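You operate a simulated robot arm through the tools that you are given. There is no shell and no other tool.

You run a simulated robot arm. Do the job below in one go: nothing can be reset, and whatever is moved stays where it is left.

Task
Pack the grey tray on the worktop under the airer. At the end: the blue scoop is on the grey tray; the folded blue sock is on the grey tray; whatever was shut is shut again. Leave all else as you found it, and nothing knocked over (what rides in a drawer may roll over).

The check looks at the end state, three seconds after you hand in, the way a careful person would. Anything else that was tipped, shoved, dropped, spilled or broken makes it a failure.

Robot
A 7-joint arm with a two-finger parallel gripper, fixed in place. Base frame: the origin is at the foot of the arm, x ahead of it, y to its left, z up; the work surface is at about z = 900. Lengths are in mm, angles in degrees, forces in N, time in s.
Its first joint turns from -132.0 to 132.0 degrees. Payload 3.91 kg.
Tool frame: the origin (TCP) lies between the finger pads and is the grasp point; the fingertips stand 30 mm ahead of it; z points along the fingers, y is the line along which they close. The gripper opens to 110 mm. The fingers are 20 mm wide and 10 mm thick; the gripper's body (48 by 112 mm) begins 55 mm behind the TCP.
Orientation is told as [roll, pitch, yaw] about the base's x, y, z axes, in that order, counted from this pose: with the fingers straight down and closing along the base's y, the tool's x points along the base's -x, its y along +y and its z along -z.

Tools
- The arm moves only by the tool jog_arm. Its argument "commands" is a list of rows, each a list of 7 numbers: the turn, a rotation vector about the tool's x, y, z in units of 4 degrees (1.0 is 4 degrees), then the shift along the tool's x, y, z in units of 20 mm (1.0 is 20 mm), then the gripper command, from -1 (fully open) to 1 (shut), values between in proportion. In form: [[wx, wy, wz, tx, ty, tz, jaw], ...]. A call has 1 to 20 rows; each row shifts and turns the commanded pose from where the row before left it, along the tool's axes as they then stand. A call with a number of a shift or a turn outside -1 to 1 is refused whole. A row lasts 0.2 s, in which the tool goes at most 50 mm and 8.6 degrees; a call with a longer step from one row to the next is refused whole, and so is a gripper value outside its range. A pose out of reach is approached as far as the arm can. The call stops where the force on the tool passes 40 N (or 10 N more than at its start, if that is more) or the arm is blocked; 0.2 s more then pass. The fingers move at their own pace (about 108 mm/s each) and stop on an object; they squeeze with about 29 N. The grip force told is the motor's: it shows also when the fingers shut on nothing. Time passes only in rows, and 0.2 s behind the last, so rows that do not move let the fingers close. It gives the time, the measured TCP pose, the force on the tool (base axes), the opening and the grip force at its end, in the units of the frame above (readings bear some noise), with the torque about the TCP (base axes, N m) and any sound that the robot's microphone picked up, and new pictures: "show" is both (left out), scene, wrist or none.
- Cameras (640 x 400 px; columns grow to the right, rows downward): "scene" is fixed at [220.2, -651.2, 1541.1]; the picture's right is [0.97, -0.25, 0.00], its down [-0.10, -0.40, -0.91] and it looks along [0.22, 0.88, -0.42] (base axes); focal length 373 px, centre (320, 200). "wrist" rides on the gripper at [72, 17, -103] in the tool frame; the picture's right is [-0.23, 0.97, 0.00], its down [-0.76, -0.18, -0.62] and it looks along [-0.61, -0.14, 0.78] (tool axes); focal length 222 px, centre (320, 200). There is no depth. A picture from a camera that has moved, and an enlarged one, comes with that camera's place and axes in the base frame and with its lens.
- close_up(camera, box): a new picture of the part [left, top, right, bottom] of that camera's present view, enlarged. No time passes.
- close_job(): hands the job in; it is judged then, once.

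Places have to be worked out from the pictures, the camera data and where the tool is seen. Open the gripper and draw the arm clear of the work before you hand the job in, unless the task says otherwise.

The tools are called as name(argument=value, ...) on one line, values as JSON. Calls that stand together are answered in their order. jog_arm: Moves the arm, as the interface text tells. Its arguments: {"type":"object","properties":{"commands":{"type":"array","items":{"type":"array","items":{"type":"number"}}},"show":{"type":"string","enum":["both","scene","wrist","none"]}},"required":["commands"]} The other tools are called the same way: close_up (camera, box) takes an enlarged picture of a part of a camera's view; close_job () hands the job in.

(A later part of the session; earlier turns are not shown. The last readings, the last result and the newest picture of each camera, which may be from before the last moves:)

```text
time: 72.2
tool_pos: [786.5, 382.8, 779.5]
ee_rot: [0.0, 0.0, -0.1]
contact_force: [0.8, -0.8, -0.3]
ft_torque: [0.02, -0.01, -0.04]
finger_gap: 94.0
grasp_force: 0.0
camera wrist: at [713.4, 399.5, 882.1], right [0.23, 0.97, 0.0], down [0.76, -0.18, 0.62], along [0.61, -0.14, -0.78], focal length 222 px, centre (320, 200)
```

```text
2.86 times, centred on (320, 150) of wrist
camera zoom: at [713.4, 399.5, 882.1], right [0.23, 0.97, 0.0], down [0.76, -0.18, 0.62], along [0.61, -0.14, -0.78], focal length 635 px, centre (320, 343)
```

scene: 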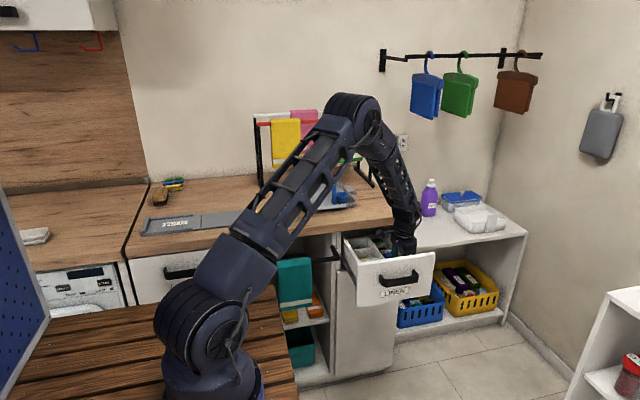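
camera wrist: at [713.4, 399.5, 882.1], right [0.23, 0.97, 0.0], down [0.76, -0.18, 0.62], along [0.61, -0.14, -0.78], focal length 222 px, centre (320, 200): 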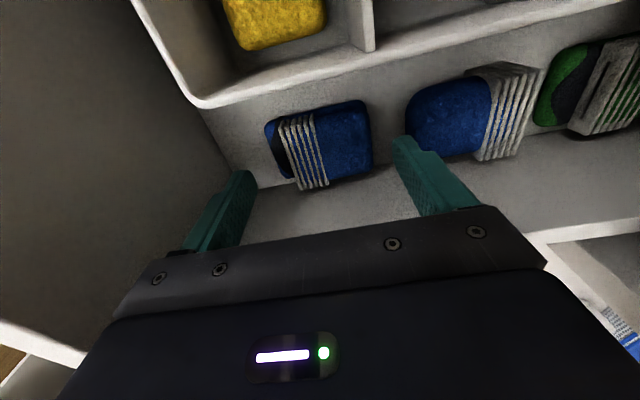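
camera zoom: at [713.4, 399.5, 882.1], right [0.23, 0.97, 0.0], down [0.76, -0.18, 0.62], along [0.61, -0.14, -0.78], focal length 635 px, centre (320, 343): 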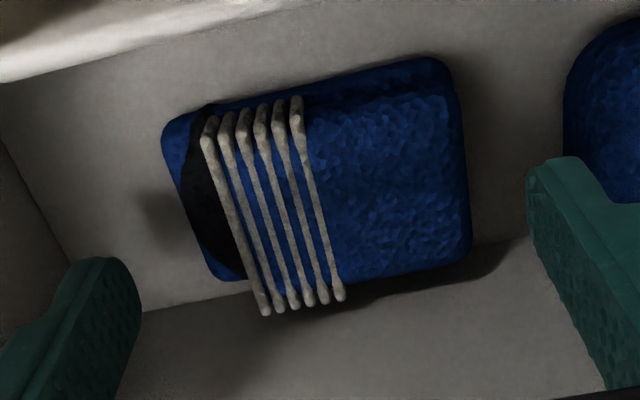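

Alignment in y is good (sock 344–421, TCP at 383). I descend another 35 mm and re-check depth.

jog_arm(commands=[[0, 0, 0, 0.12, 0, 0.6, -0.71], [0, 0, 0, 0, 0, 0.6, -0.71], [0, 0, 0, 0, 0, 0.55, -0.71], [0, 0, 0, 0, 0, 0, -0.71]])

close_up(camera="wrist", box=[220, 80, 420, 220])

close_up(camera="scene", box=[340, 190, 440, 280])

```text
time: 73.0
tool_pos: [784.1, 388.2, 752.1]
ee_rot: [0.5, -0.4, 0.1]
contact_force: [-6.8, 1.0, 23.0]
ft_torque: [1.41, 0.05, 0.37]
finger_gap: 94.3
grasp_force: 0.4
stopped in row 4: the force on the tool passed its limit at 54 N (the readings are from after the stop); the commanded pose is now the measured one
camera wrist: at [711.1, 403.2, 854.3], right [0.23, 0.97, 0.01], down [0.76, -0.18, 0.63], along [0.61, -0.13, -0.78], focal length 222 px, centre (320, 200)
```

scene: 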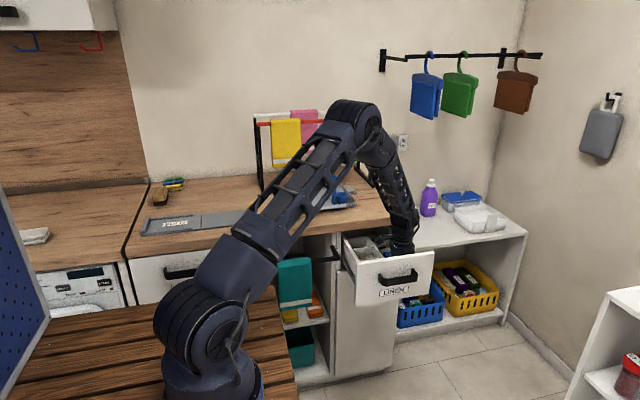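
wrist: 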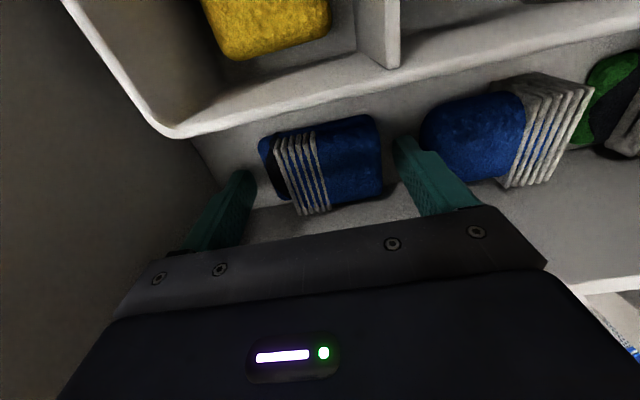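

```text
2.86 times, centred on (320, 150) of wrist
camera zoom: at [711.1, 403.2, 854.3], right [0.23, 0.97, 0.01], down [0.76, -0.18, 0.63], along [0.61, -0.13, -0.78], focal length 635 px, centre (320, 343)
```

zoom: 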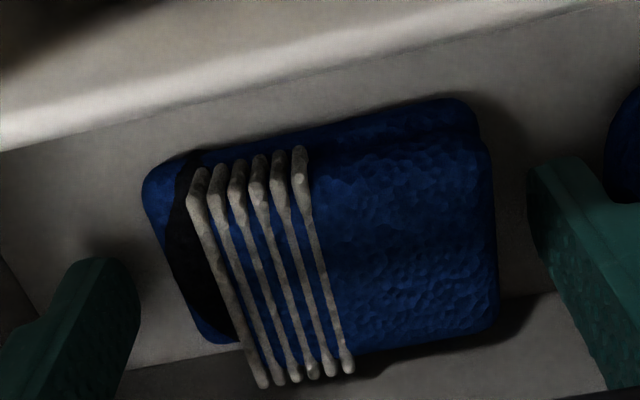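

```text
4.44 times, centred on (390, 235) of scene
camera zoom: at [220.2, -651.2, 1541.1], right [0.97, -0.25, 0.0], down [-0.1, -0.4, -0.91], along [0.22, 0.88, -0.42], focal length 1657 px, centre (9, 44)
```

zoom: 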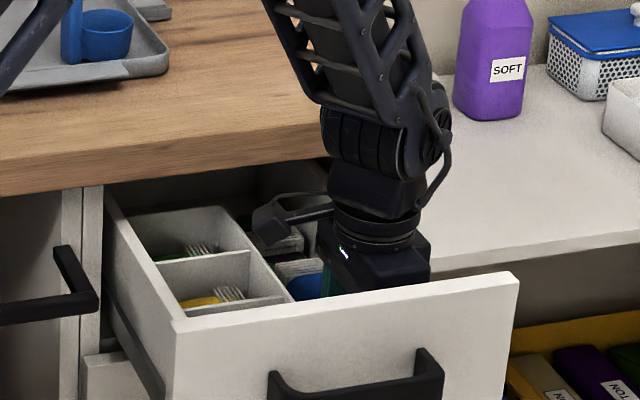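

Stopped at 54 N: the torque places the contact at the outer edge of the +y fingertip, i.e. it likely touched the neighbouring round sock. I raise 25 mm and re-look, narrowing the opening.

jog_arm(commands=[[0, 0, 0, 0, 0, -0.6, -0.71], [0, 0, 0, 0, 0, -0.7, -0.71], [0, 0, 0, 0, 0, 0, -0.6], [0, 0, 0, 0, 0, 0, -0.6]])

close_up(camera="wrist", box=[220, 80, 420, 220])

close_up(camera="wrist", box=[380, 40, 560, 240])

```text
time: 74.0
tool_pos: [783.3, 386.2, 774.6]
ee_rot: [0.3, -0.3, 0.1]
contact_force: [0.5, 1.2, -0.9]
ft_torque: [0.0, -0.01, 0.01]
finger_gap: 88.0
grasp_force: 0.1
camera wrist: at [710.4, 403.1, 877.3], right [0.23, 0.97, 0.01], down [0.76, -0.18, 0.63], along [0.61, -0.14, -0.78], focal length 222 px, centre (320, 200)
```

scene: 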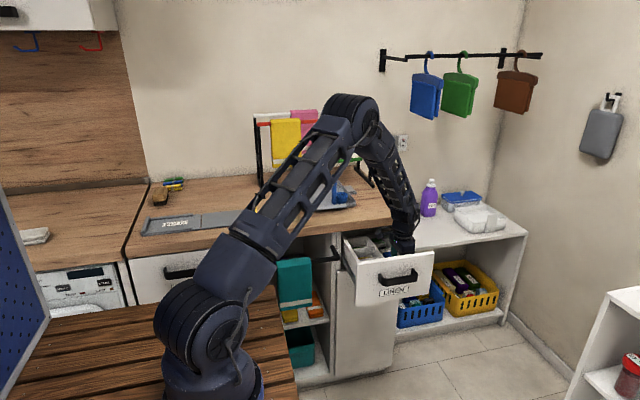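
wrist: 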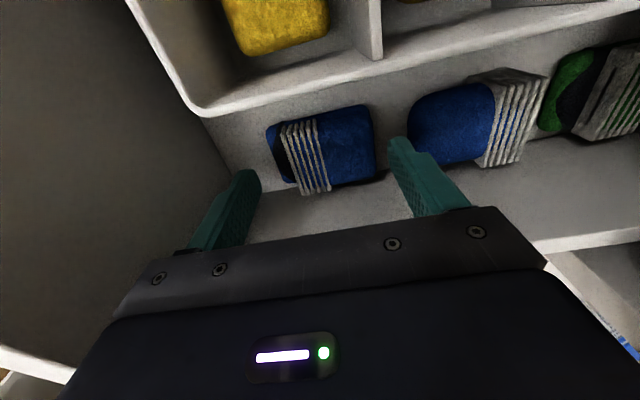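

```text
2.86 times, centred on (320, 150) of wrist
camera zoom: at [710.4, 403.1, 877.3], right [0.23, 0.97, 0.01], down [0.76, -0.18, 0.63], along [0.61, -0.14, -0.78], focal length 635 px, centre (320, 343)
```

zoom: 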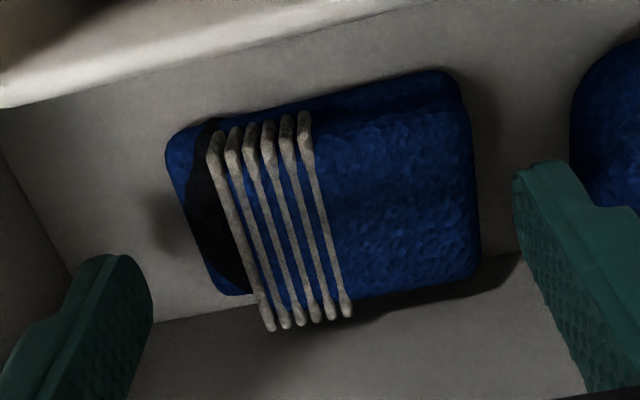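

```text
2.00 times, centred on (470, 140) of wrist
camera zoom: at [710.4, 403.1, 877.3], right [0.23, 0.97, 0.01], down [0.76, -0.18, 0.63], along [0.61, -0.14, -0.78], focal length 444 px, centre (20, 320)
```

zoom: 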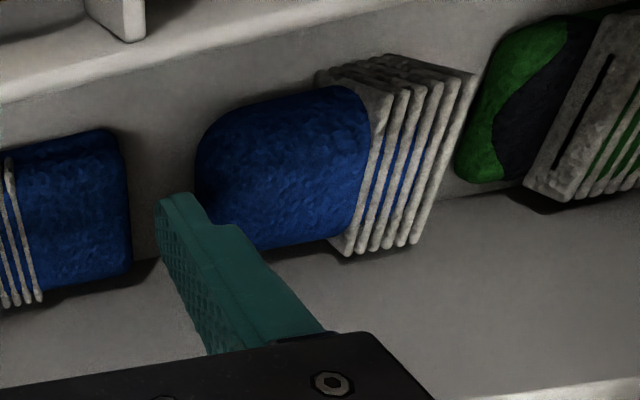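

Nothing has visibly shifted; the round sock is ~24 mm from the folded one. I re-level the small tilt, narrow to ~86 mm, and descend slowly.

jog_arm(commands=[[0.1, 0.08, 0, 0, 0, 0, -0.57], [0, 0, 0, 0, 0.04, 0.3, -0.57], [0, 0, 0, 0, 0, 0.3, -0.57], [0, 0, 0, 0, 0, 0.3, -0.57], [0, 0, 0, 0, 0, 0, -0.57]], show="none")

close_up(camera="wrist", box=[220, 80, 420, 220])

```text
time: 75.2
tool_pos: [782.9, 388.3, 757.8]
ee_rot: [-0.1, 0.0, 0.1]
contact_force: [0.1, 0.6, 0.1]
ft_torque: [0.03, -0.01, 0.01]
finger_gap: 86.4
grasp_force: 0.2
```

```text
2.86 times, centred on (320, 150) of wrist
camera zoom: at [711.6, 404.3, 860.3], right [0.23, 0.97, 0.0], down [0.76, -0.18, 0.62], along [0.61, -0.14, -0.78], focal length 635 px, centre (320, 343)
```

zoom: 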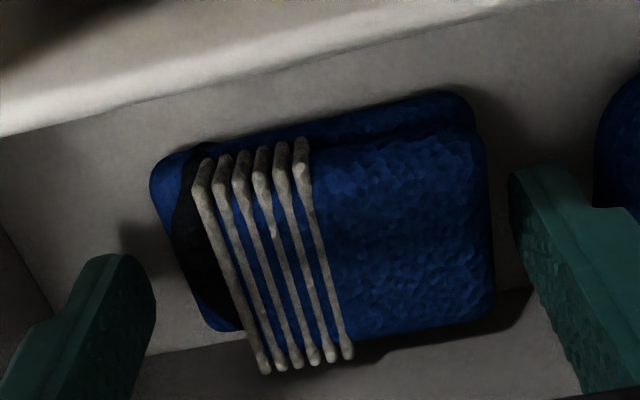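

Both fingers straddle the sock with clearance. I continue down slowly.

jog_arm(commands=[[0, 0, 0, 0, 0.05, 0.25, -0.57], [0, 0, 0, 0, 0, 0.25, -0.57], [0, 0, 0, 0, 0, 0, -0.57]], show="none")

jog_arm(commands=[[0, 0, 0, 0, 0, 0.2, -0.57], [0, 0, 0, 0, 0, 0, -0.57]], show="none")

jog_arm(commands=[[0, 0, 0, 0, 0, 0.2, -0.57], [0, 0, 0, 0, 0, 0, -0.57]], show="wrist")

```text
time: 76.0
tool_pos: [783.3, 389.6, 748.0]
ee_rot: [0.0, 0.0, 0.1]
contact_force: [-1.1, -0.9, 4.5]
ft_torque: [0.1, -0.19, 0.02]
finger_gap: 86.4
grasp_force: 0.0
```

```text
time: 76.5
tool_pos: [785.0, 392.9, 746.3]
ee_rot: [0.2, -0.4, 0.1]
contact_force: [-4.1, 0.6, 11.9]
ft_torque: [-0.23, -0.57, 0.01]
finger_gap: 86.5
grasp_force: 0.1
stopped in row 2: the force on the tool passed its limit at 42 N (the readings are from after the stop); the commanded pose is now the measured one
```

```text
time: 76.9
tool_pos: [784.7, 391.6, 746.1]
ee_rot: [0.4, -0.4, 0.2]
contact_force: [-4.4, 1.8, 13.2]
ft_torque: [-0.21, -0.66, -0.05]
finger_gap: 86.5
grasp_force: 0.0
stopped in row 2: the force on the tool passed its limit at 46 N (the readings are from after the stop); the commanded pose is now the measured one
camera wrist: at [712.6, 408.6, 849.8], right [0.22, 0.97, 0.01], down [0.76, -0.18, 0.63], along [0.61, -0.13, -0.78], focal length 222 px, centre (320, 200)
```

wrist: 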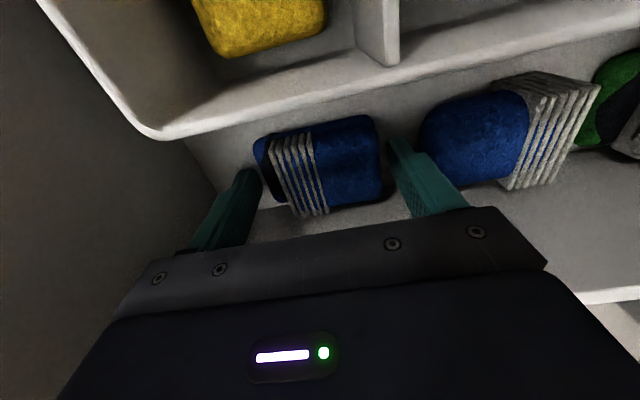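

The torque now puts the contact on the +x lower edge of the gripper's body: it is touching the top of the drawer's side wall (z ≈ 802). I raise, re-level, and shift 11 mm toward −x so the body fits inside.

jog_arm(commands=[[0, 0, 0, 0, 0, -0.5, -0.57], [0.1, 0.1, 0, 0.55, -0.06, -0.2, -0.57], [0, 0, 0, 0, 0, 0, -0.57]], show="none")

close_up(camera="wrist", box=[220, 60, 480, 220])

```text
time: 77.7
tool_pos: [774.4, 392.0, 760.5]
ee_rot: [-0.1, 0.0, 0.1]
contact_force: [0.1, 0.0, 0.0]
ft_torque: [0.0, 0.03, -0.02]
finger_gap: 86.3
grasp_force: 0.0
```

```text
2.46 times, centred on (350, 140) of wrist
camera zoom: at [702.1, 408.0, 863.4], right [0.22, 0.97, 0.0], down [0.76, -0.17, 0.62], along [0.61, -0.14, -0.78], focal length 547 px, centre (246, 348)
```

zoom: 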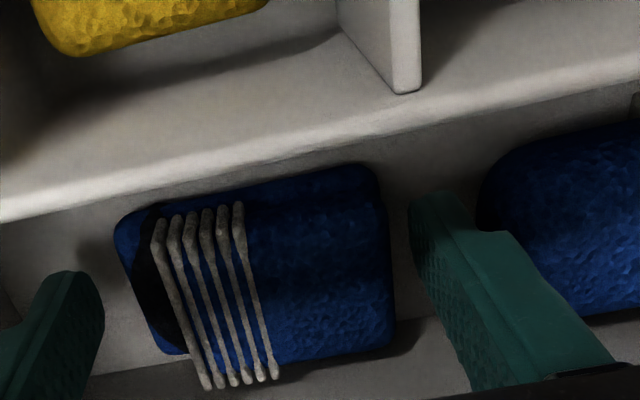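

Fingers straddle the sock evenly with ~11 mm to the round one. I descend again slowly.

jog_arm(commands=[[0, 0, 0, 0, 0, 0.3, -0.57], [0, 0, 0, 0, 0, 0.3, -0.57], [0, 0, 0, 0, 0, 0.2, -0.57], [0, 0, 0, 0, 0, 0, -0.57]], show="none")

jog_arm(commands=[[0, 0, 0, 0, 0, 0.2, -0.57], [0, 0, 0, 0, 0, 0, -0.57]], show="none")

close_up(camera="wrist", box=[220, 60, 480, 220])

```text
time: 78.9
tool_pos: [775.9, 392.9, 747.4]
ee_rot: [0.2, -0.3, 0.2]
contact_force: [-2.6, 1.0, 11.2]
ft_torque: [-0.21, -0.63, 0.04]
finger_gap: 86.5
grasp_force: 0.1
stopped in row 4: the force on the tool passed its limit at 41 N (the readings are from after the stop); the commanded pose is now the measured one
```

```text
time: 79.3
tool_pos: [776.6, 394.5, 748.1]
ee_rot: [0.4, -0.4, 0.3]
contact_force: [-3.8, 0.0, 13.2]
ft_torque: [-0.25, -0.76, -0.03]
finger_gap: 86.4
grasp_force: 0.0
stopped in row 2: the force on the tool passed its limit at 46 N (the readings are from after the stop); the commanded pose is now the measured one
```

```text
2.46 times, centred on (350, 140) of wrist
camera zoom: at [703.9, 410.5, 849.7], right [0.22, 0.97, 0.01], down [0.76, -0.18, 0.63], along [0.61, -0.14, -0.78], focal length 547 px, centre (246, 348)
```

zoom: 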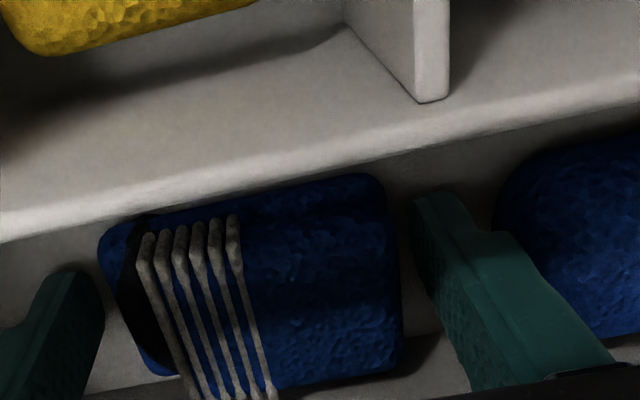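

Re-triangulating: the drawer floor is at about z 720 and the sock is only ~17 mm thick (top ≈ 735), so the stops were the fingertips meeting the floor. The fingers already straddle the sock; I lift 2 mm, re-level and close.

jog_arm(commands=[[0.1, 0.1, 0, -0.15, 0, -0.12, -0.57], [0, 0, 0, 0, 0, 0, -0.57], [0, 0, 0, 0, 0, 0, -0.3], [0, 0, 0, 0, 0, 0, 0.2], [0, 0, 0, 0, 0, 0, 0.2]])

close_up(camera="wrist", box=[220, 60, 480, 220])

```text
time: 80.5
tool_pos: [779.3, 394.1, 747.7]
ee_rot: [-0.2, -0.1, 0.2]
contact_force: [0.1, 0.3, -0.3]
ft_torque: [-0.01, 0.02, -0.03]
finger_gap: 73.2
grasp_force: 29.1
camera wrist: at [707.5, 410.8, 850.9], right [0.22, 0.97, 0.0], down [0.76, -0.17, 0.62], along [0.61, -0.14, -0.78], focal length 222 px, centre (320, 200)
```

scene: 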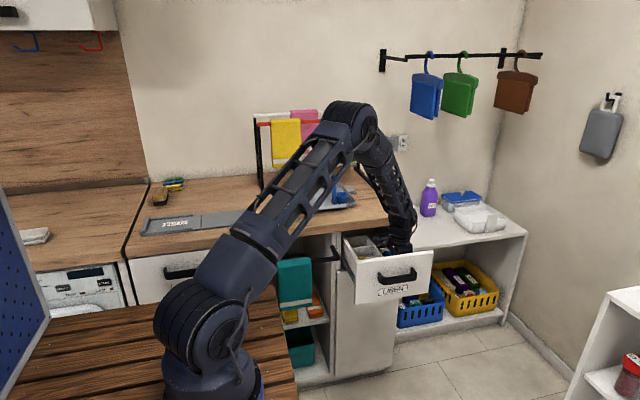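
wrist: 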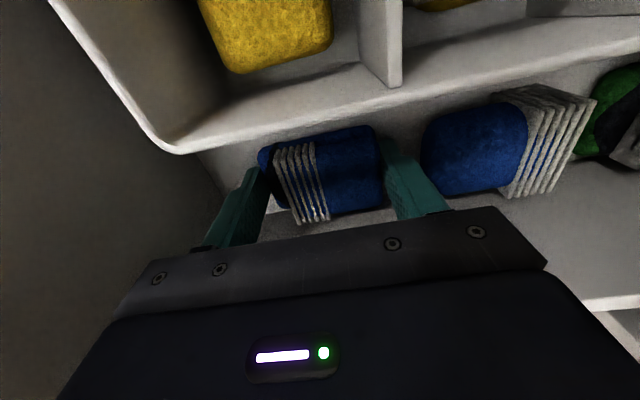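

```text
2.46 times, centred on (350, 140) of wrist
camera zoom: at [707.5, 410.8, 850.9], right [0.22, 0.97, 0.0], down [0.76, -0.17, 0.62], along [0.61, -0.14, -0.78], focal length 547 px, centre (246, 348)
```

zoom: 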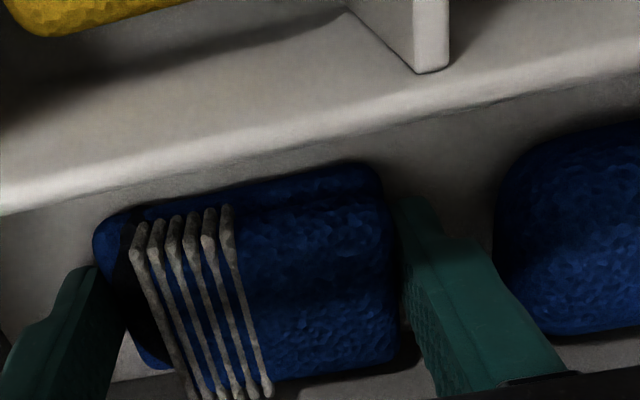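

The sock is gripped (gap 73 mm, 29 N). I command a full squeeze and lift straight up gently.

jog_arm(commands=[[0, 0, 0, 0, 0, 0, 1], [0, 0, 0, 0, 0, -0.3, 1], [0, 0, 0, 0, 0, -0.5, 1], [0, 0, 0, 0, 0, -0.7, 1], [0, 0, 0, 0, 0, -0.7, 1], [0, 0, 0, 0, 0, -0.8, 1], [0, 0, 0, 0, 0, 0, 1]])

close_up(camera="wrist", box=[220, 60, 480, 220])

```text
time: 82.1
tool_pos: [779.7, 392.8, 808.0]
ee_rot: [-0.2, 0.0, 0.2]
contact_force: [-0.2, 0.6, -1.1]
ft_torque: [0.01, 0.0, 0.0]
finger_gap: 73.0
grasp_force: 29.0
camera wrist: at [707.7, 410.0, 911.3], right [0.22, 0.97, 0.0], down [0.76, -0.17, 0.62], along [0.61, -0.14, -0.78], focal length 222 px, centre (320, 200)
```

scene: 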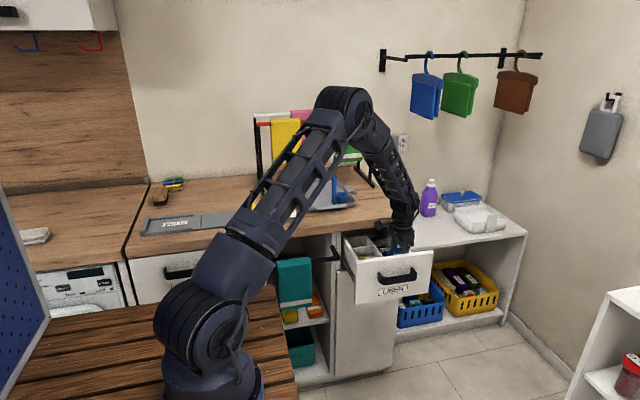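
wrist: 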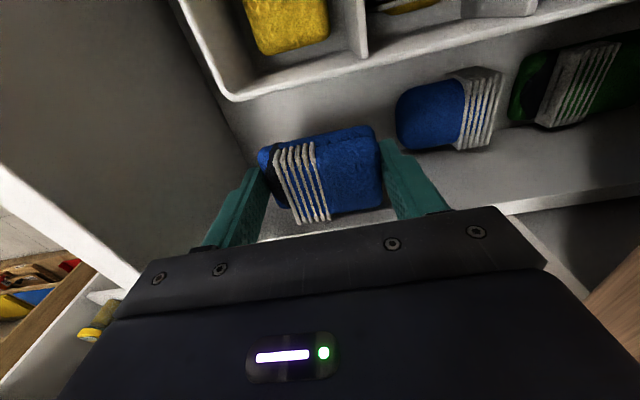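

```text
2.46 times, centred on (350, 140) of wrist
camera zoom: at [707.7, 410.0, 911.3], right [0.22, 0.97, 0.0], down [0.76, -0.17, 0.62], along [0.61, -0.14, -0.78], focal length 547 px, centre (246, 348)
```

zoom: 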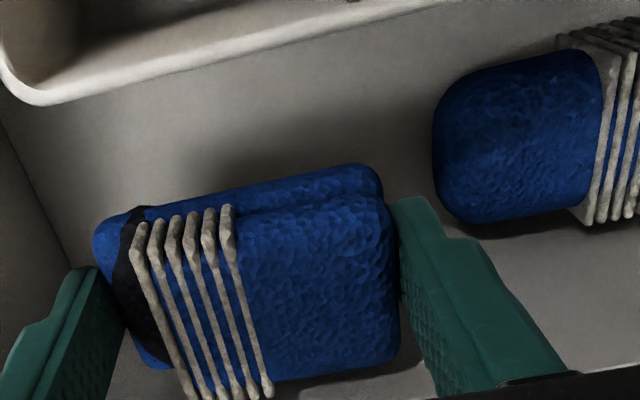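

The sock is held firmly between the fingers. I lift it to z ≈ 1080, above the scoop's top, then carry it over the tray's left half.

jog_arm(commands=[[0, 0, 0, 0, 0, -0.97, 1], [0, 0, 0, 0, 0, -0.97, 1], [0, 0, 0, 0, 0, -0.97, 1], [0, 0, 0, 0, 0, -0.97, 1], [0, 0, 0, 0, 0, -0.97, 1], [0, 0, 0, 0, 0, -0.97, 1], [0, 0, 0, 0, 0, -0.97, 1], [0, 0, 0, 0, 0, -0.97, 1], [0, 0, 0, 0, 0, -0.97, 1], [0, 0, 0, 0, 0, -0.97, 1], [0, 0, 0, 0, 0, -0.97, 1], [0, 0, 0, 0, 0, -0.97, 1], [0, 0, 0, 0, 0, -0.97, 1], [0, 0, 0, 0, 0, -0.97, 1], [0, 0, 0, 0, 0, 0, 1]], show="wrist")

jog_arm(commands=[[0, 0, 0, 0.8, 0.5, 0, 1], [0, 0, 0, 0.8, 0.5, 0, 1], [0, 0, 0, 0.8, 0.5, 0, 1], [0, 0, 0, 0.8, 0.5, 0, 1], [0, 0, 0, 0.8, 0.8, 0, 1], [0, 0, 0, 0.8, 0.8, 0, 1], [0, 0, 0, 0.8, 0.8, 0, 1], [0, 0, 0, 0.8, 0.8, 0, 1], [0, 0, 0, 0.8, 0.8, 0, 1], [0, 0, 0, 0.8, 0.8, 0, 1], [0, 0, 0, 0.8, 0.8, 0, 1], [0, 0, 0, 0.8, 0.8, 0, 1], [0, 0, 0, 0.8, 0.8, 0, 1], [0, 0, 0, 0.8, 0.8, 0, 1], [0, 0, 0, 0.8, 0.8, 0, 1], [0, 0, 0, 0, 0, 0, 1]])

close_up(camera="scene", box=[260, 90, 420, 220])

```text
time: 85.3
tool_pos: [780.9, 395.4, 1080.2]
ee_rot: [-0.3, 0.0, 0.2]
contact_force: [0.7, 0.0, 0.0]
ft_torque: [-0.03, 0.04, 0.02]
finger_gap: 72.9
grasp_force: 28.8
camera wrist: at [707.5, 411.6, 1182.9], right [0.22, 0.97, 0.0], down [0.76, -0.17, 0.62], along [0.61, -0.14, -0.78], focal length 222 px, centre (320, 200)
```

wrist: 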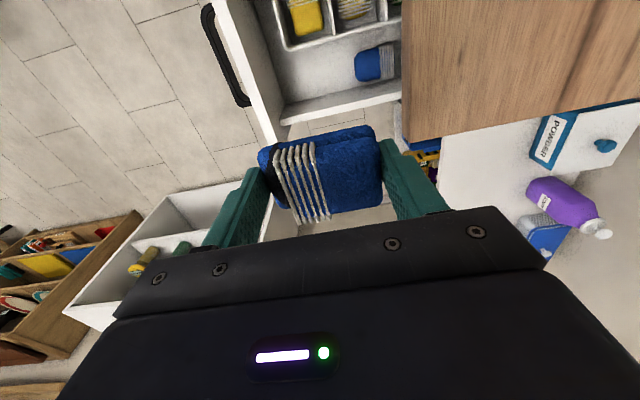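

```text
time: 88.7
tool_pos: [538.1, 608.4, 1081.4]
ee_rot: [-0.2, 0.0, 0.2]
contact_force: [-0.5, 0.4, -1.0]
ft_torque: [0.0, 0.04, 0.0]
finger_gap: 72.8
grasp_force: 29.2
camera wrist: at [465.7, 626.3, 1184.0], right [0.22, 0.97, 0.0], down [0.76, -0.17, 0.62], along [0.61, -0.14, -0.78], focal length 222 px, centre (320, 200)
```

scene: 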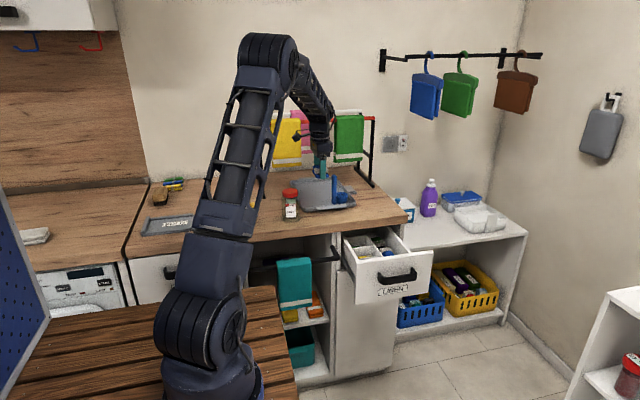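
wrist: 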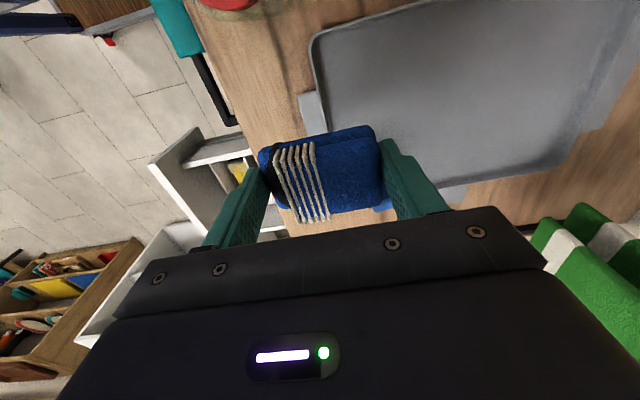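

```text
3.08 times, centred on (340, 155) of scene
camera zoom: at [220.2, -651.2, 1541.1], right [0.97, -0.25, 0.0], down [-0.1, -0.4, -0.91], along [0.22, 0.88, -0.42], focal length 1147 px, centre (258, 338)
```

zoom: 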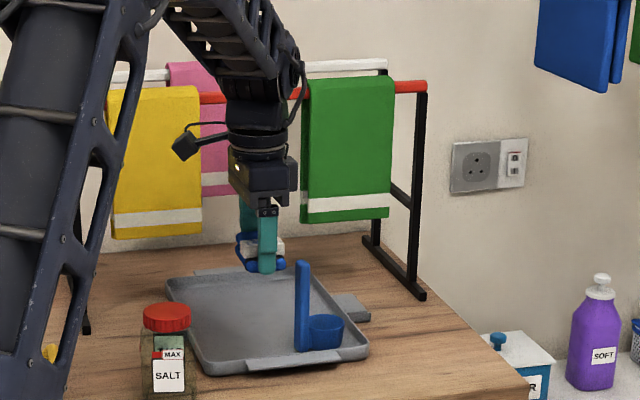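

The sock hangs level. I move 70 mm further in +y over the tray's interior and descend to just above the tray floor.

jog_arm(commands=[[0, 0, 0, 0, 0.9, 0, 1], [0, 0, 0, 0, 0.9, 0, 1], [0, 0, 0, 0, 0.9, 0, 1], [0, 0, 0, 0, 0.8, 0, 1], [0, 0, 0, 0, 0, 1, 1], [0, 0, 0, 0, 0, 1, 1], [0, 0, 0, 0, 0, 1, 1], [0, 0, 0, 0, 0, 1, 1], [0, 0, 0, 0, 0, 1, 1], [0, 0, 0, 0, 0, 0, 1]])

close_up(camera="scene", box=[260, 90, 420, 220])

```text
time: 90.9
tool_pos: [538.2, 679.2, 979.4]
ee_rot: [-0.1, -0.1, 0.1]
contact_force: [-0.1, 0.0, -0.3]
ft_torque: [0.0, -0.03, -0.01]
finger_gap: 73.1
grasp_force: 28.8
camera wrist: at [466.3, 696.4, 1082.0], right [0.22, 0.97, 0.0], down [0.76, -0.17, 0.62], along [0.61, -0.14, -0.78], focal length 222 px, centre (320, 200)
```

scene: 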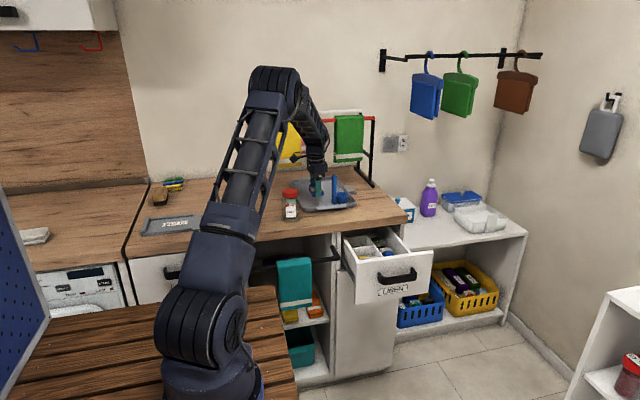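
wrist: 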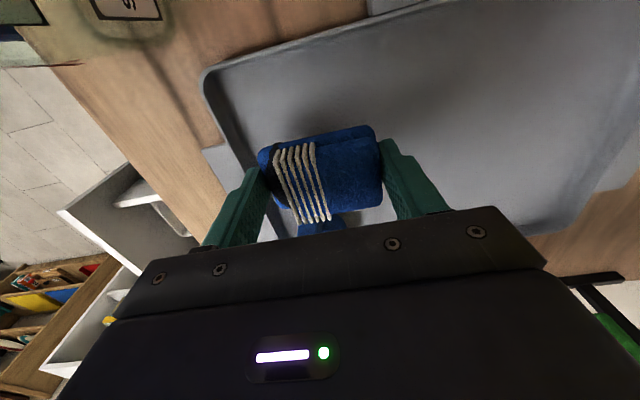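

```text
3.08 times, centred on (340, 155) of scene
camera zoom: at [220.2, -651.2, 1541.1], right [0.97, -0.25, 0.0], down [-0.1, -0.4, -0.91], along [0.22, 0.88, -0.42], focal length 1147 px, centre (258, 338)
```

zoom: 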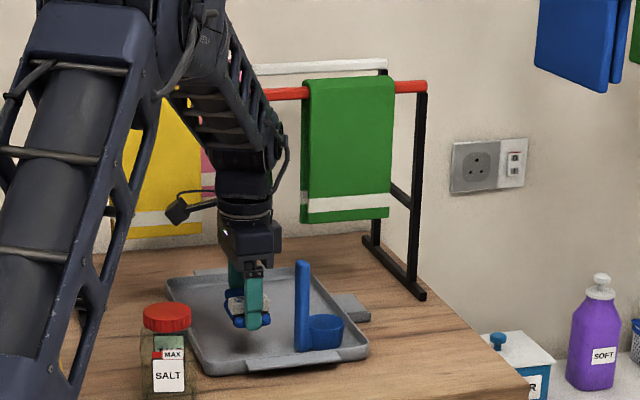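

Good clearance all round. I continue to just above the floor, then step down 2 mm at a time.

jog_arm(commands=[[0, 0, 0, 0, 0, 0.8, 1], [0, 0, 0, 0, 0, 0.8, 1], [0, 0, 0, 0, 0, 0.2, 1], [0, 0, 0, 0, 0, 0, 1]], show="none")

jog_arm(commands=[[0, 0, 0, 0, 0, 0.12, 1], [0, 0, 0, 0, 0, 0, 1]], show="none")

jog_arm(commands=[[0, 0, 0, 0, 0, 0.12, 1], [0, 0, 0, 0, 0, 0, 1]], show="none")

```text
time: 91.9
tool_pos: [539.1, 680.2, 942.5]
ee_rot: [-0.2, 0.0, 0.2]
contact_force: [-1.0, -0.1, -0.6]
ft_torque: [0.01, 0.0, 0.0]
finger_gap: 73.1
grasp_force: 29.0
```

```text
time: 92.5
tool_pos: [537.7, 680.4, 941.2]
ee_rot: [-0.1, 0.0, 0.1]
contact_force: [-0.2, -1.1, -0.1]
ft_torque: [0.01, 0.03, 0.01]
finger_gap: 73.0
grasp_force: 28.8
```

```text
time: 93.1
tool_pos: [538.6, 679.3, 937.8]
ee_rot: [-0.2, -0.1, 0.2]
contact_force: [0.0, 0.0, -0.9]
ft_torque: [0.0, -0.02, -0.01]
finger_gap: 73.0
grasp_force: 28.4
```

No contact yet at z ≈ 938; two more small steps.

jog_arm(commands=[[0, 0, 0, 0, 0, 0.1, 1], [0, 0, 0, 0, 0, 0, 1]], show="none")

jog_arm(commands=[[0, 0, 0, 0, 0, 0.08, 1], [0, 0, 0, 0, 0, 0, 1]], show="scene")

close_up(camera="scene", box=[280, 140, 380, 220])

```text
time: 93.7
tool_pos: [538.7, 679.4, 935.3]
ee_rot: [-0.2, 0.0, 0.2]
contact_force: [-0.8, -0.1, -0.4]
ft_torque: [0.04, -0.01, 0.01]
finger_gap: 72.9
grasp_force: 29.0
```

```text
time: 94.3
tool_pos: [539.3, 680.0, 934.6]
ee_rot: [0.0, 0.0, 0.2]
contact_force: [-2.1, -1.0, 10.4]
ft_torque: [0.14, 0.11, 0.02]
finger_gap: 73.2
grasp_force: 28.5
```

scene: 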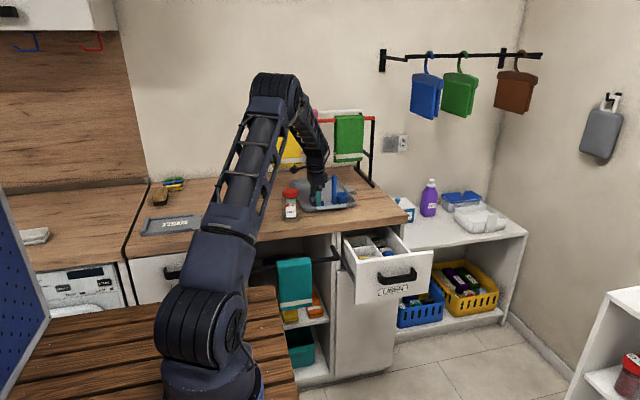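

```text
5.00 times, centred on (330, 180) of scene
camera zoom: at [220.2, -651.2, 1541.1], right [0.97, -0.25, 0.0], down [-0.1, -0.4, -0.91], along [0.22, 0.88, -0.42], focal length 1864 px, centre (270, 300)
```

zoom: 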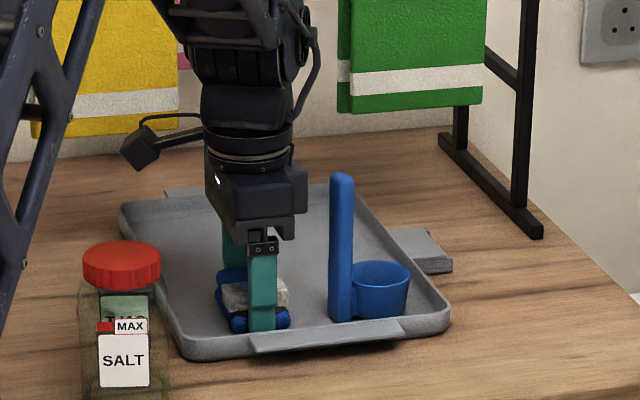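

Contact at 10 N: sock on the tray. I raise a hair, open to ~90 mm and lift straight up.

jog_arm(commands=[[0, 0, 0, 0, 0, -0.05, 0], [0, 0, 0, 0, 0, 0, -0.4], [0, 0, 0, 0, 0, 0, -0.6], [0, 0, 0, 0, 0, 0, -0.6], [0, 0, 0, 0, 0, -0.5, -0.6], [0, 0, 0, 0, 0, -1, -0.6], [0, 0, 0, 0, 0, -1, -0.6], [0, 0, 0, 0, 0, -1, -0.6], [0, 0, 0, 0, 0, -1, -0.6], [0, 0, 0, 0, 0, -1, -0.6], [0, 0, 0, 0, 0, -1, -0.6], [0, 0, 0, 0, 0, 0, -0.6]])

close_up(camera="scene", box=[280, 140, 380, 220])

```text
time: 96.9
tool_pos: [537.1, 678.7, 1065.7]
ee_rot: [-0.2, 0.0, 0.3]
contact_force: [-0.4, -0.5, 0.1]
ft_torque: [0.03, -0.02, -0.03]
finger_gap: 88.4
grasp_force: 0.0
camera wrist: at [464.7, 695.9, 1168.3], right [0.22, 0.97, 0.0], down [0.76, -0.17, 0.62], along [0.61, -0.14, -0.78], focal length 222 px, centre (320, 200)
```

scene: 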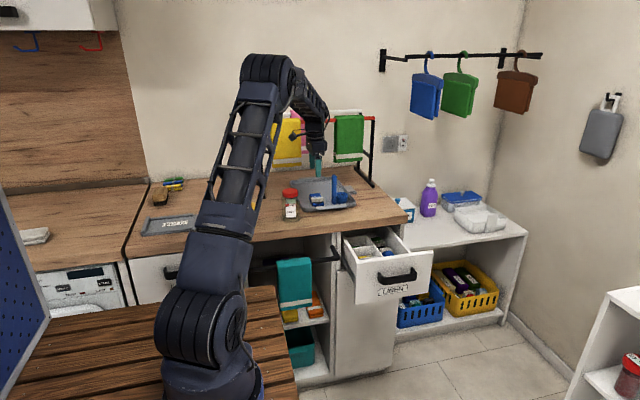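
wrist: 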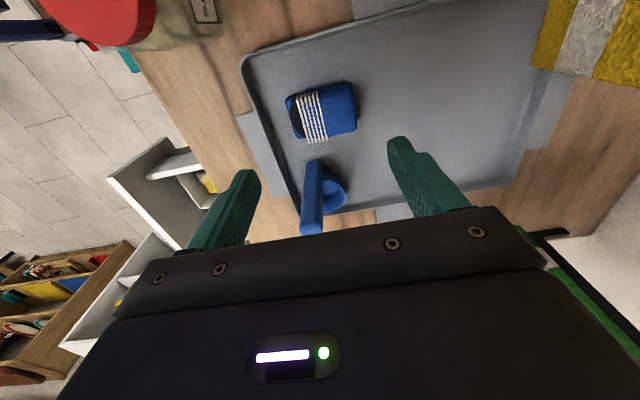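

```text
5.00 times, centred on (330, 180) of scene
camera zoom: at [220.2, -651.2, 1541.1], right [0.97, -0.25, 0.0], down [-0.1, -0.4, -0.91], along [0.22, 0.88, -0.42], focal length 1864 px, centre (270, 300)
```

zoom: 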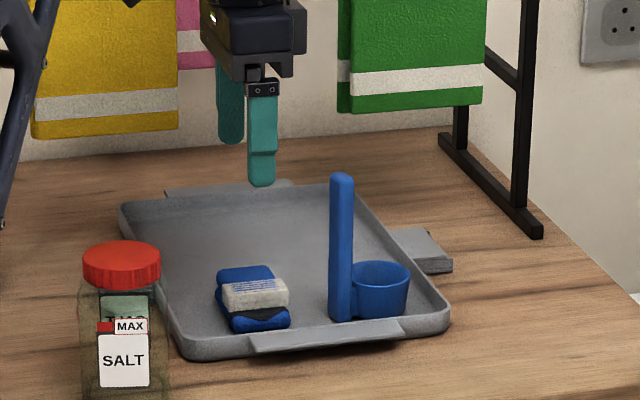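

Both items sit nicely on the tray. Now I return to close the drawer: back out high toward the front along the same route as before.

jog_arm(commands=[[0, 0, 0, 0, -1, -0.1, -0.6], [0, 0, 0, 0, -1, -0.1, -0.6], [0, 0, 0, 0, -1, -0.1, -0.6], [0, 0, 0, -0.25, -1, -0.1, -0.6], [0, 0, 0, -0.25, -1, -0.1, -0.6], [0, 0, 0, -0.25, -1, -0.1, -0.6], [0, 0, 0, -0.25, -1, -0.1, -0.3], [0, 0, 0, -0.25, -1, -0.1, 0], [0, 0, 0, -0.25, -1, -0.1, 0.5], [0, 0, 0, -0.25, -1, -0.1, 1], [0, 0, 0, -0.25, -1, -0.1, 1], [0, 0, 0, -0.25, -1, -0.1, 1], [0, 0, 0, -0.25, -1, -0.1, 1], [0, 0, 0, -0.25, -1, -0.1, 1], [0, 0, 0, -0.25, -1, -0.1, 1], [0, 0, 0, -0.25, -1, -0.1, 1], [0, 0, 0, -0.25, -1, -0.1, 1], [0, 0, 0, -0.25, -1, -0.1, 1], [0, 0, 0, -0.25, -1, 0, 1], [0, 0, 0, -0.25, -1, 0, 1]], show="none")

jog_arm(commands=[[0, 0, 0, -0.2, -1, 0, 1], [0, 0, 0, -0.2, -1, 0, 1], [0, 0, 0, -0.2, -1, 0, 1], [0, 0, 0, -0.2, -1, 0, 1], [0, 0, 0, -0.2, -1, 0, 1], [0, 0, 0, -0.2, -0.7, 0, 1], [0, 0, 0, 0, 0, 0, 1]])

```text
time: 101.1
tool_pos: [624.1, 280.8, 1101.8]
ee_rot: [-0.2, -0.1, 0.2]
contact_force: [0.6, -1.0, -0.6]
ft_torque: [-0.02, -0.06, 0.01]
finger_gap: 0.0
grasp_force: 29.0
```

```text
time: 102.7
tool_pos: [648.0, 165.4, 1103.9]
ee_rot: [-0.2, 0.0, 0.2]
contact_force: [0.3, -0.2, -0.9]
ft_torque: [0.02, -0.01, 0.0]
finger_gap: 0.0
grasp_force: 28.8
camera wrist: at [576.0, 182.6, 1206.5], right [0.22, 0.97, 0.0], down [0.76, -0.17, 0.62], along [0.61, -0.14, -0.78], focal length 222 px, centre (320, 200)
```

scene: 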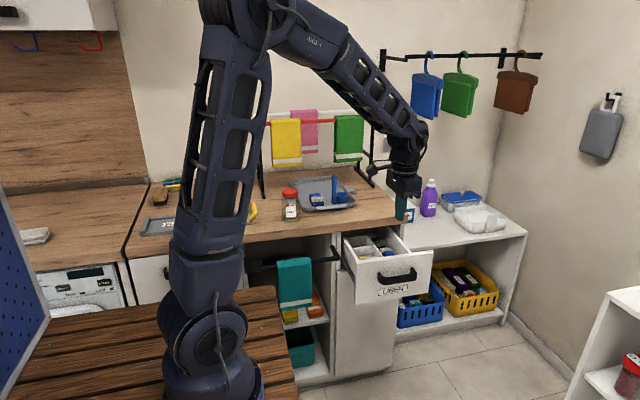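
wrist: 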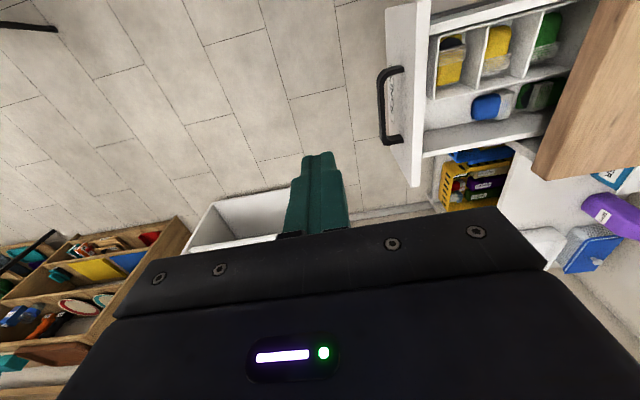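

The neighbours in the drawer look undisturbed. I rotate the tool (fingers shut) to horizontal again.

jog_arm(commands=[[-1, 0, 0, -0.15, 0, 0, 1], [-1, 0, 0, -0.15, 0, 0, 1], [-1, 0, 0, -0.15, 0, 0, 1], [-1, 0, 0, -0.15, 0, 0, 1], [-1, 0, 0, -0.15, 0, 0, 1], [-1, 0, 0, -0.15, 0, 0, 1], [-1, 0, 0, -0.15, 0, 0, 1], [-1, 0, 0, -0.15, 0, 0, 1], [-1, 0, 0, -0.15, 0, 0, 1], [-1, 0, 0, -0.15, 0, 0, 1], [-1, 0, 0, -0.15, 0, 0, 1], [-1, 0, 0, -0.15, 0, 0, 1], [-1, 0, 0, -0.15, 0, 0, 1], [-1, 0, 0, -0.15, 0, 0, 1], [-1, 0, 0, -0.15, 0, 0, 1], [-1, 0, 0, -0.15, 0, 0, 1], [-1, 0, 0, -0.15, 0, 0, 1], [-1, 0, 0, -0.15, 0, 0, 1], [-1, 0, 0, -0.15, 0, 0, 1], [-1, 0, 0, -0.15, 0, 0, 1]], show="none")

jog_arm(commands=[[-1, 0, 0, -0.15, 0, 0, 1], [-1, 0, 0, -0.15, 0, 0, 1], [-0.5, 0, 0, -0.15, 0, 0, 1], [0, 0, 0, 0, 0, 0, 1]])

```text
time: 106.9
tool_pos: [709.4, 167.0, 1104.1]
ee_rot: [79.9, 0.0, 0.1]
contact_force: [0.6, -0.1, 0.2]
ft_torque: [-0.03, -0.03, 0.0]
finger_gap: 0.0
grasp_force: 29.3
```

```text
time: 107.9
tool_pos: [718.3, 167.2, 1102.6]
ee_rot: [89.9, 0.0, 0.2]
contact_force: [0.2, 0.0, 0.6]
ft_torque: [0.0, 0.02, -0.01]
finger_gap: 0.1
grasp_force: 28.9
camera wrist: at [647.0, 63.0, 1119.7], right [0.23, 0.0, 0.97], down [0.76, -0.62, -0.18], along [0.6, 0.78, -0.14], focal length 222 px, centre (320, 200)
```

scene: 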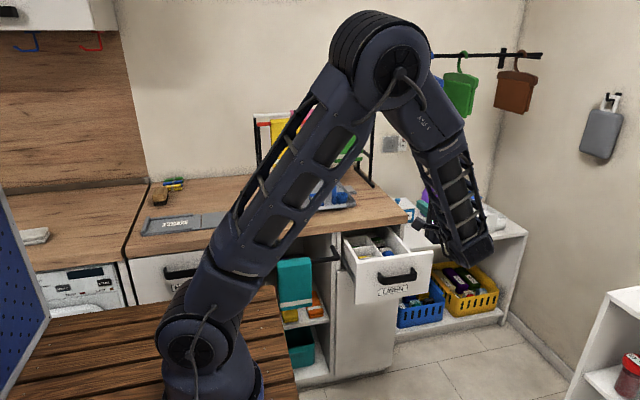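
wrist: 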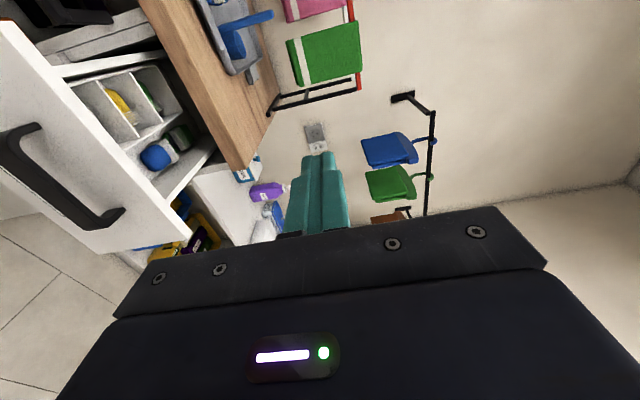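

Now I lower to the handle's height (z ≈ 798), about 60 mm in front of the bar.

jog_arm(commands=[[0, 0, 0, 0, -1, 0, 1], [0, 0, 0, 0, -1, 0, 1], [0, 0, 0, 0, -1, 0, 1], [0, 0, 0, 0, -1, 0, 1], [0, 0, 0, 0, -1, 0, 1], [0, 0, 0, 0, -1, 0, 1], [0, 0, 0, 0, -1, 0, 1], [0, 0, 0, 0, -1, 0, 1], [0, 0, 0, 0, -1, 0, 1], [0, 0, 0, 0, -1, 0, 1], [0, 0, 0, 0, -1, 0, 1], [0, 0, 0, 0, -1, 0, 1], [0, 0, 0, 0, -1, 0, 1], [0, 0, 0, 0, -1, 0, 1], [0, 0, 0, 0, -1, 0, 1], [0, 0, 0, 0, -0.25, 0, 1], [0, 0, 0, 0, 0, 0, 1]])

close_up(camera="wrist", box=[200, 40, 420, 220])

```text
time: 111.5
tool_pos: [717.1, 166.5, 797.2]
ee_rot: [89.7, 0.0, 0.2]
contact_force: [-0.1, -0.8, 0.8]
ft_torque: [-0.02, -0.01, 0.02]
finger_gap: 0.2
grasp_force: 29.0
camera wrist: at [646.1, 61.9, 814.7], right [0.23, 0.0, 0.97], down [0.76, -0.62, -0.18], along [0.6, 0.78, -0.14], focal length 222 px, centre (320, 200)
```

scene: 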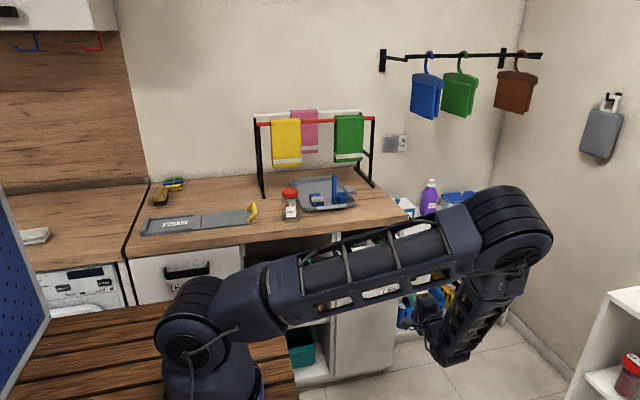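
wrist: 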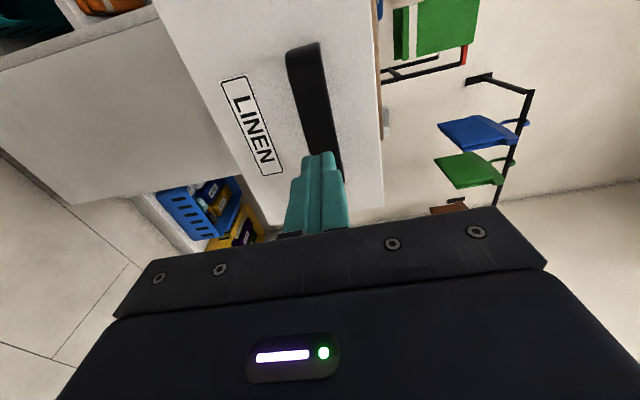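

```text
2.22 times, centred on (310, 130) of wrist
camera zoom: at [646.1, 61.9, 814.7], right [0.23, 0.0, 0.97], down [0.76, -0.62, -0.18], along [0.6, 0.78, -0.14], focal length 494 px, centre (342, 356)
```

zoom: 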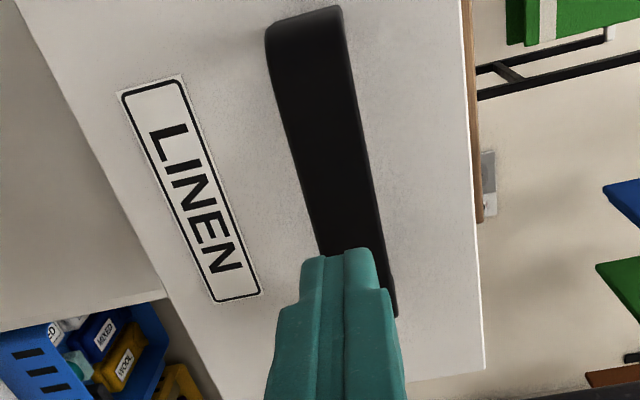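

The shut fingers face the middle of the bar. I advance and push the drawer in steadily.

jog_arm(commands=[[0, 0, 0, 0, 0, 0.8, 1], [0, 0, 0, 0, 0, 0.8, 1], [0, 0, 0, 0, 0, 0.6, 1], [0, 0, 0, 0, 0, 0.5, 1], [0, 0, 0, 0, 0, 0.5, 1], [0, 0, 0, 0, 0, 0.5, 1], [0, 0, 0, 0, 0, 0.5, 1], [0, 0, 0, 0, 0, 0.5, 1], [0, 0, 0, 0, 0, 0.5, 1], [0, 0, 0, 0, 0, 0, 1]])

```text
time: 113.7
tool_pos: [718.0, 269.5, 798.6]
ee_rot: [89.9, 0.0, 0.2]
contact_force: [0.4, 0.1, 0.7]
ft_torque: [-0.03, -0.01, 0.01]
finger_gap: 0.0
grasp_force: 28.3
camera wrist: at [646.4, 165.5, 814.7], right [0.23, 0.0, 0.97], down [0.76, -0.62, -0.18], along [0.6, 0.78, -0.14], focal length 222 px, centre (320, 200)
```

scene: 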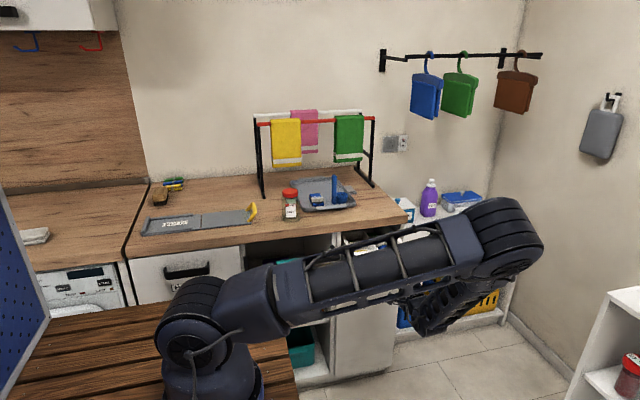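
wrist: 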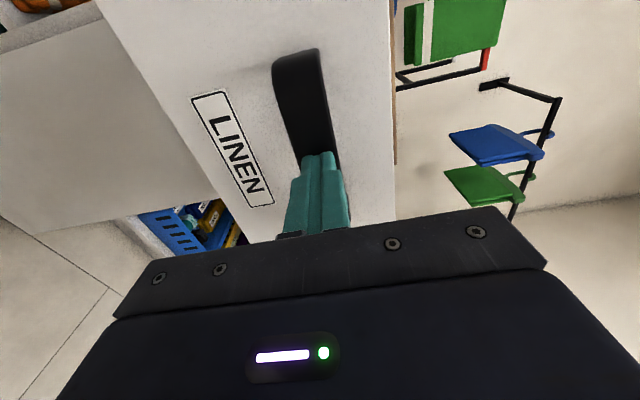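

The drawer slides in easily. I continue pushing.

jog_arm(commands=[[0, 0, 0, 0, 0, 0.5, 1], [0, 0, 0, 0, 0, 0.5, 1], [0, 0, 0, 0, 0, 0.5, 1], [0, 0, 0, 0, 0, 0.5, 1], [0, 0, 0, 0, 0, 0.5, 1], [0, 0, 0, 0, 0, 0.5, 1], [0, 0, 0, 0, 0, 0.5, 1], [0, 0, 0, 0, 0, 0.5, 1], [0, 0, 0, 0, 0, 0.5, 1], [0, 0, 0, 0, 0, 0.5, 1], [0, 0, 0, 0, 0, 0.5, 1], [0, 0, 0, 0, 0, 0.5, 1], [0, 0, 0, 0, 0, 0.5, 1], [0, 0, 0, 0, 0, 0, 1]])

```text
time: 116.7
tool_pos: [717.6, 401.4, 795.9]
ee_rot: [89.8, 0.0, 0.2]
contact_force: [-0.3, -0.1, 0.5]
ft_torque: [-0.02, 0.02, 0.0]
finger_gap: 0.0
grasp_force: 29.4
camera wrist: at [646.5, 297.0, 814.6], right [0.23, 0.0, 0.97], down [0.76, -0.62, -0.18], along [0.6, 0.78, -0.14], focal length 222 px, centre (320, 200)
```

scene: 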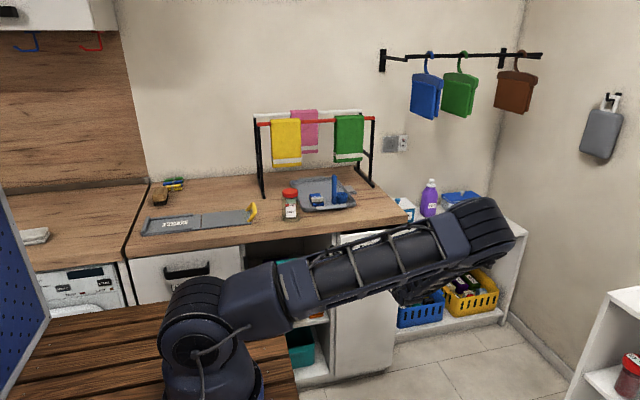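
wrist: 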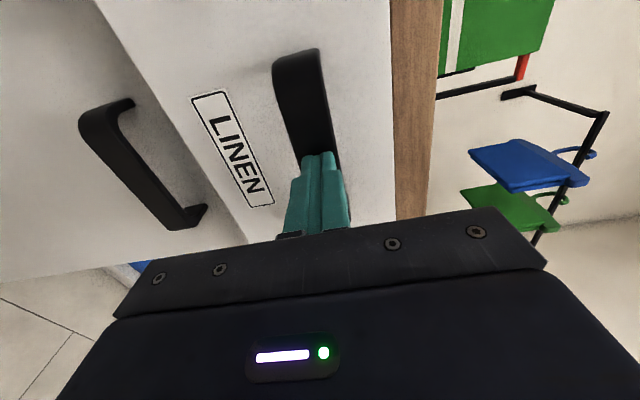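

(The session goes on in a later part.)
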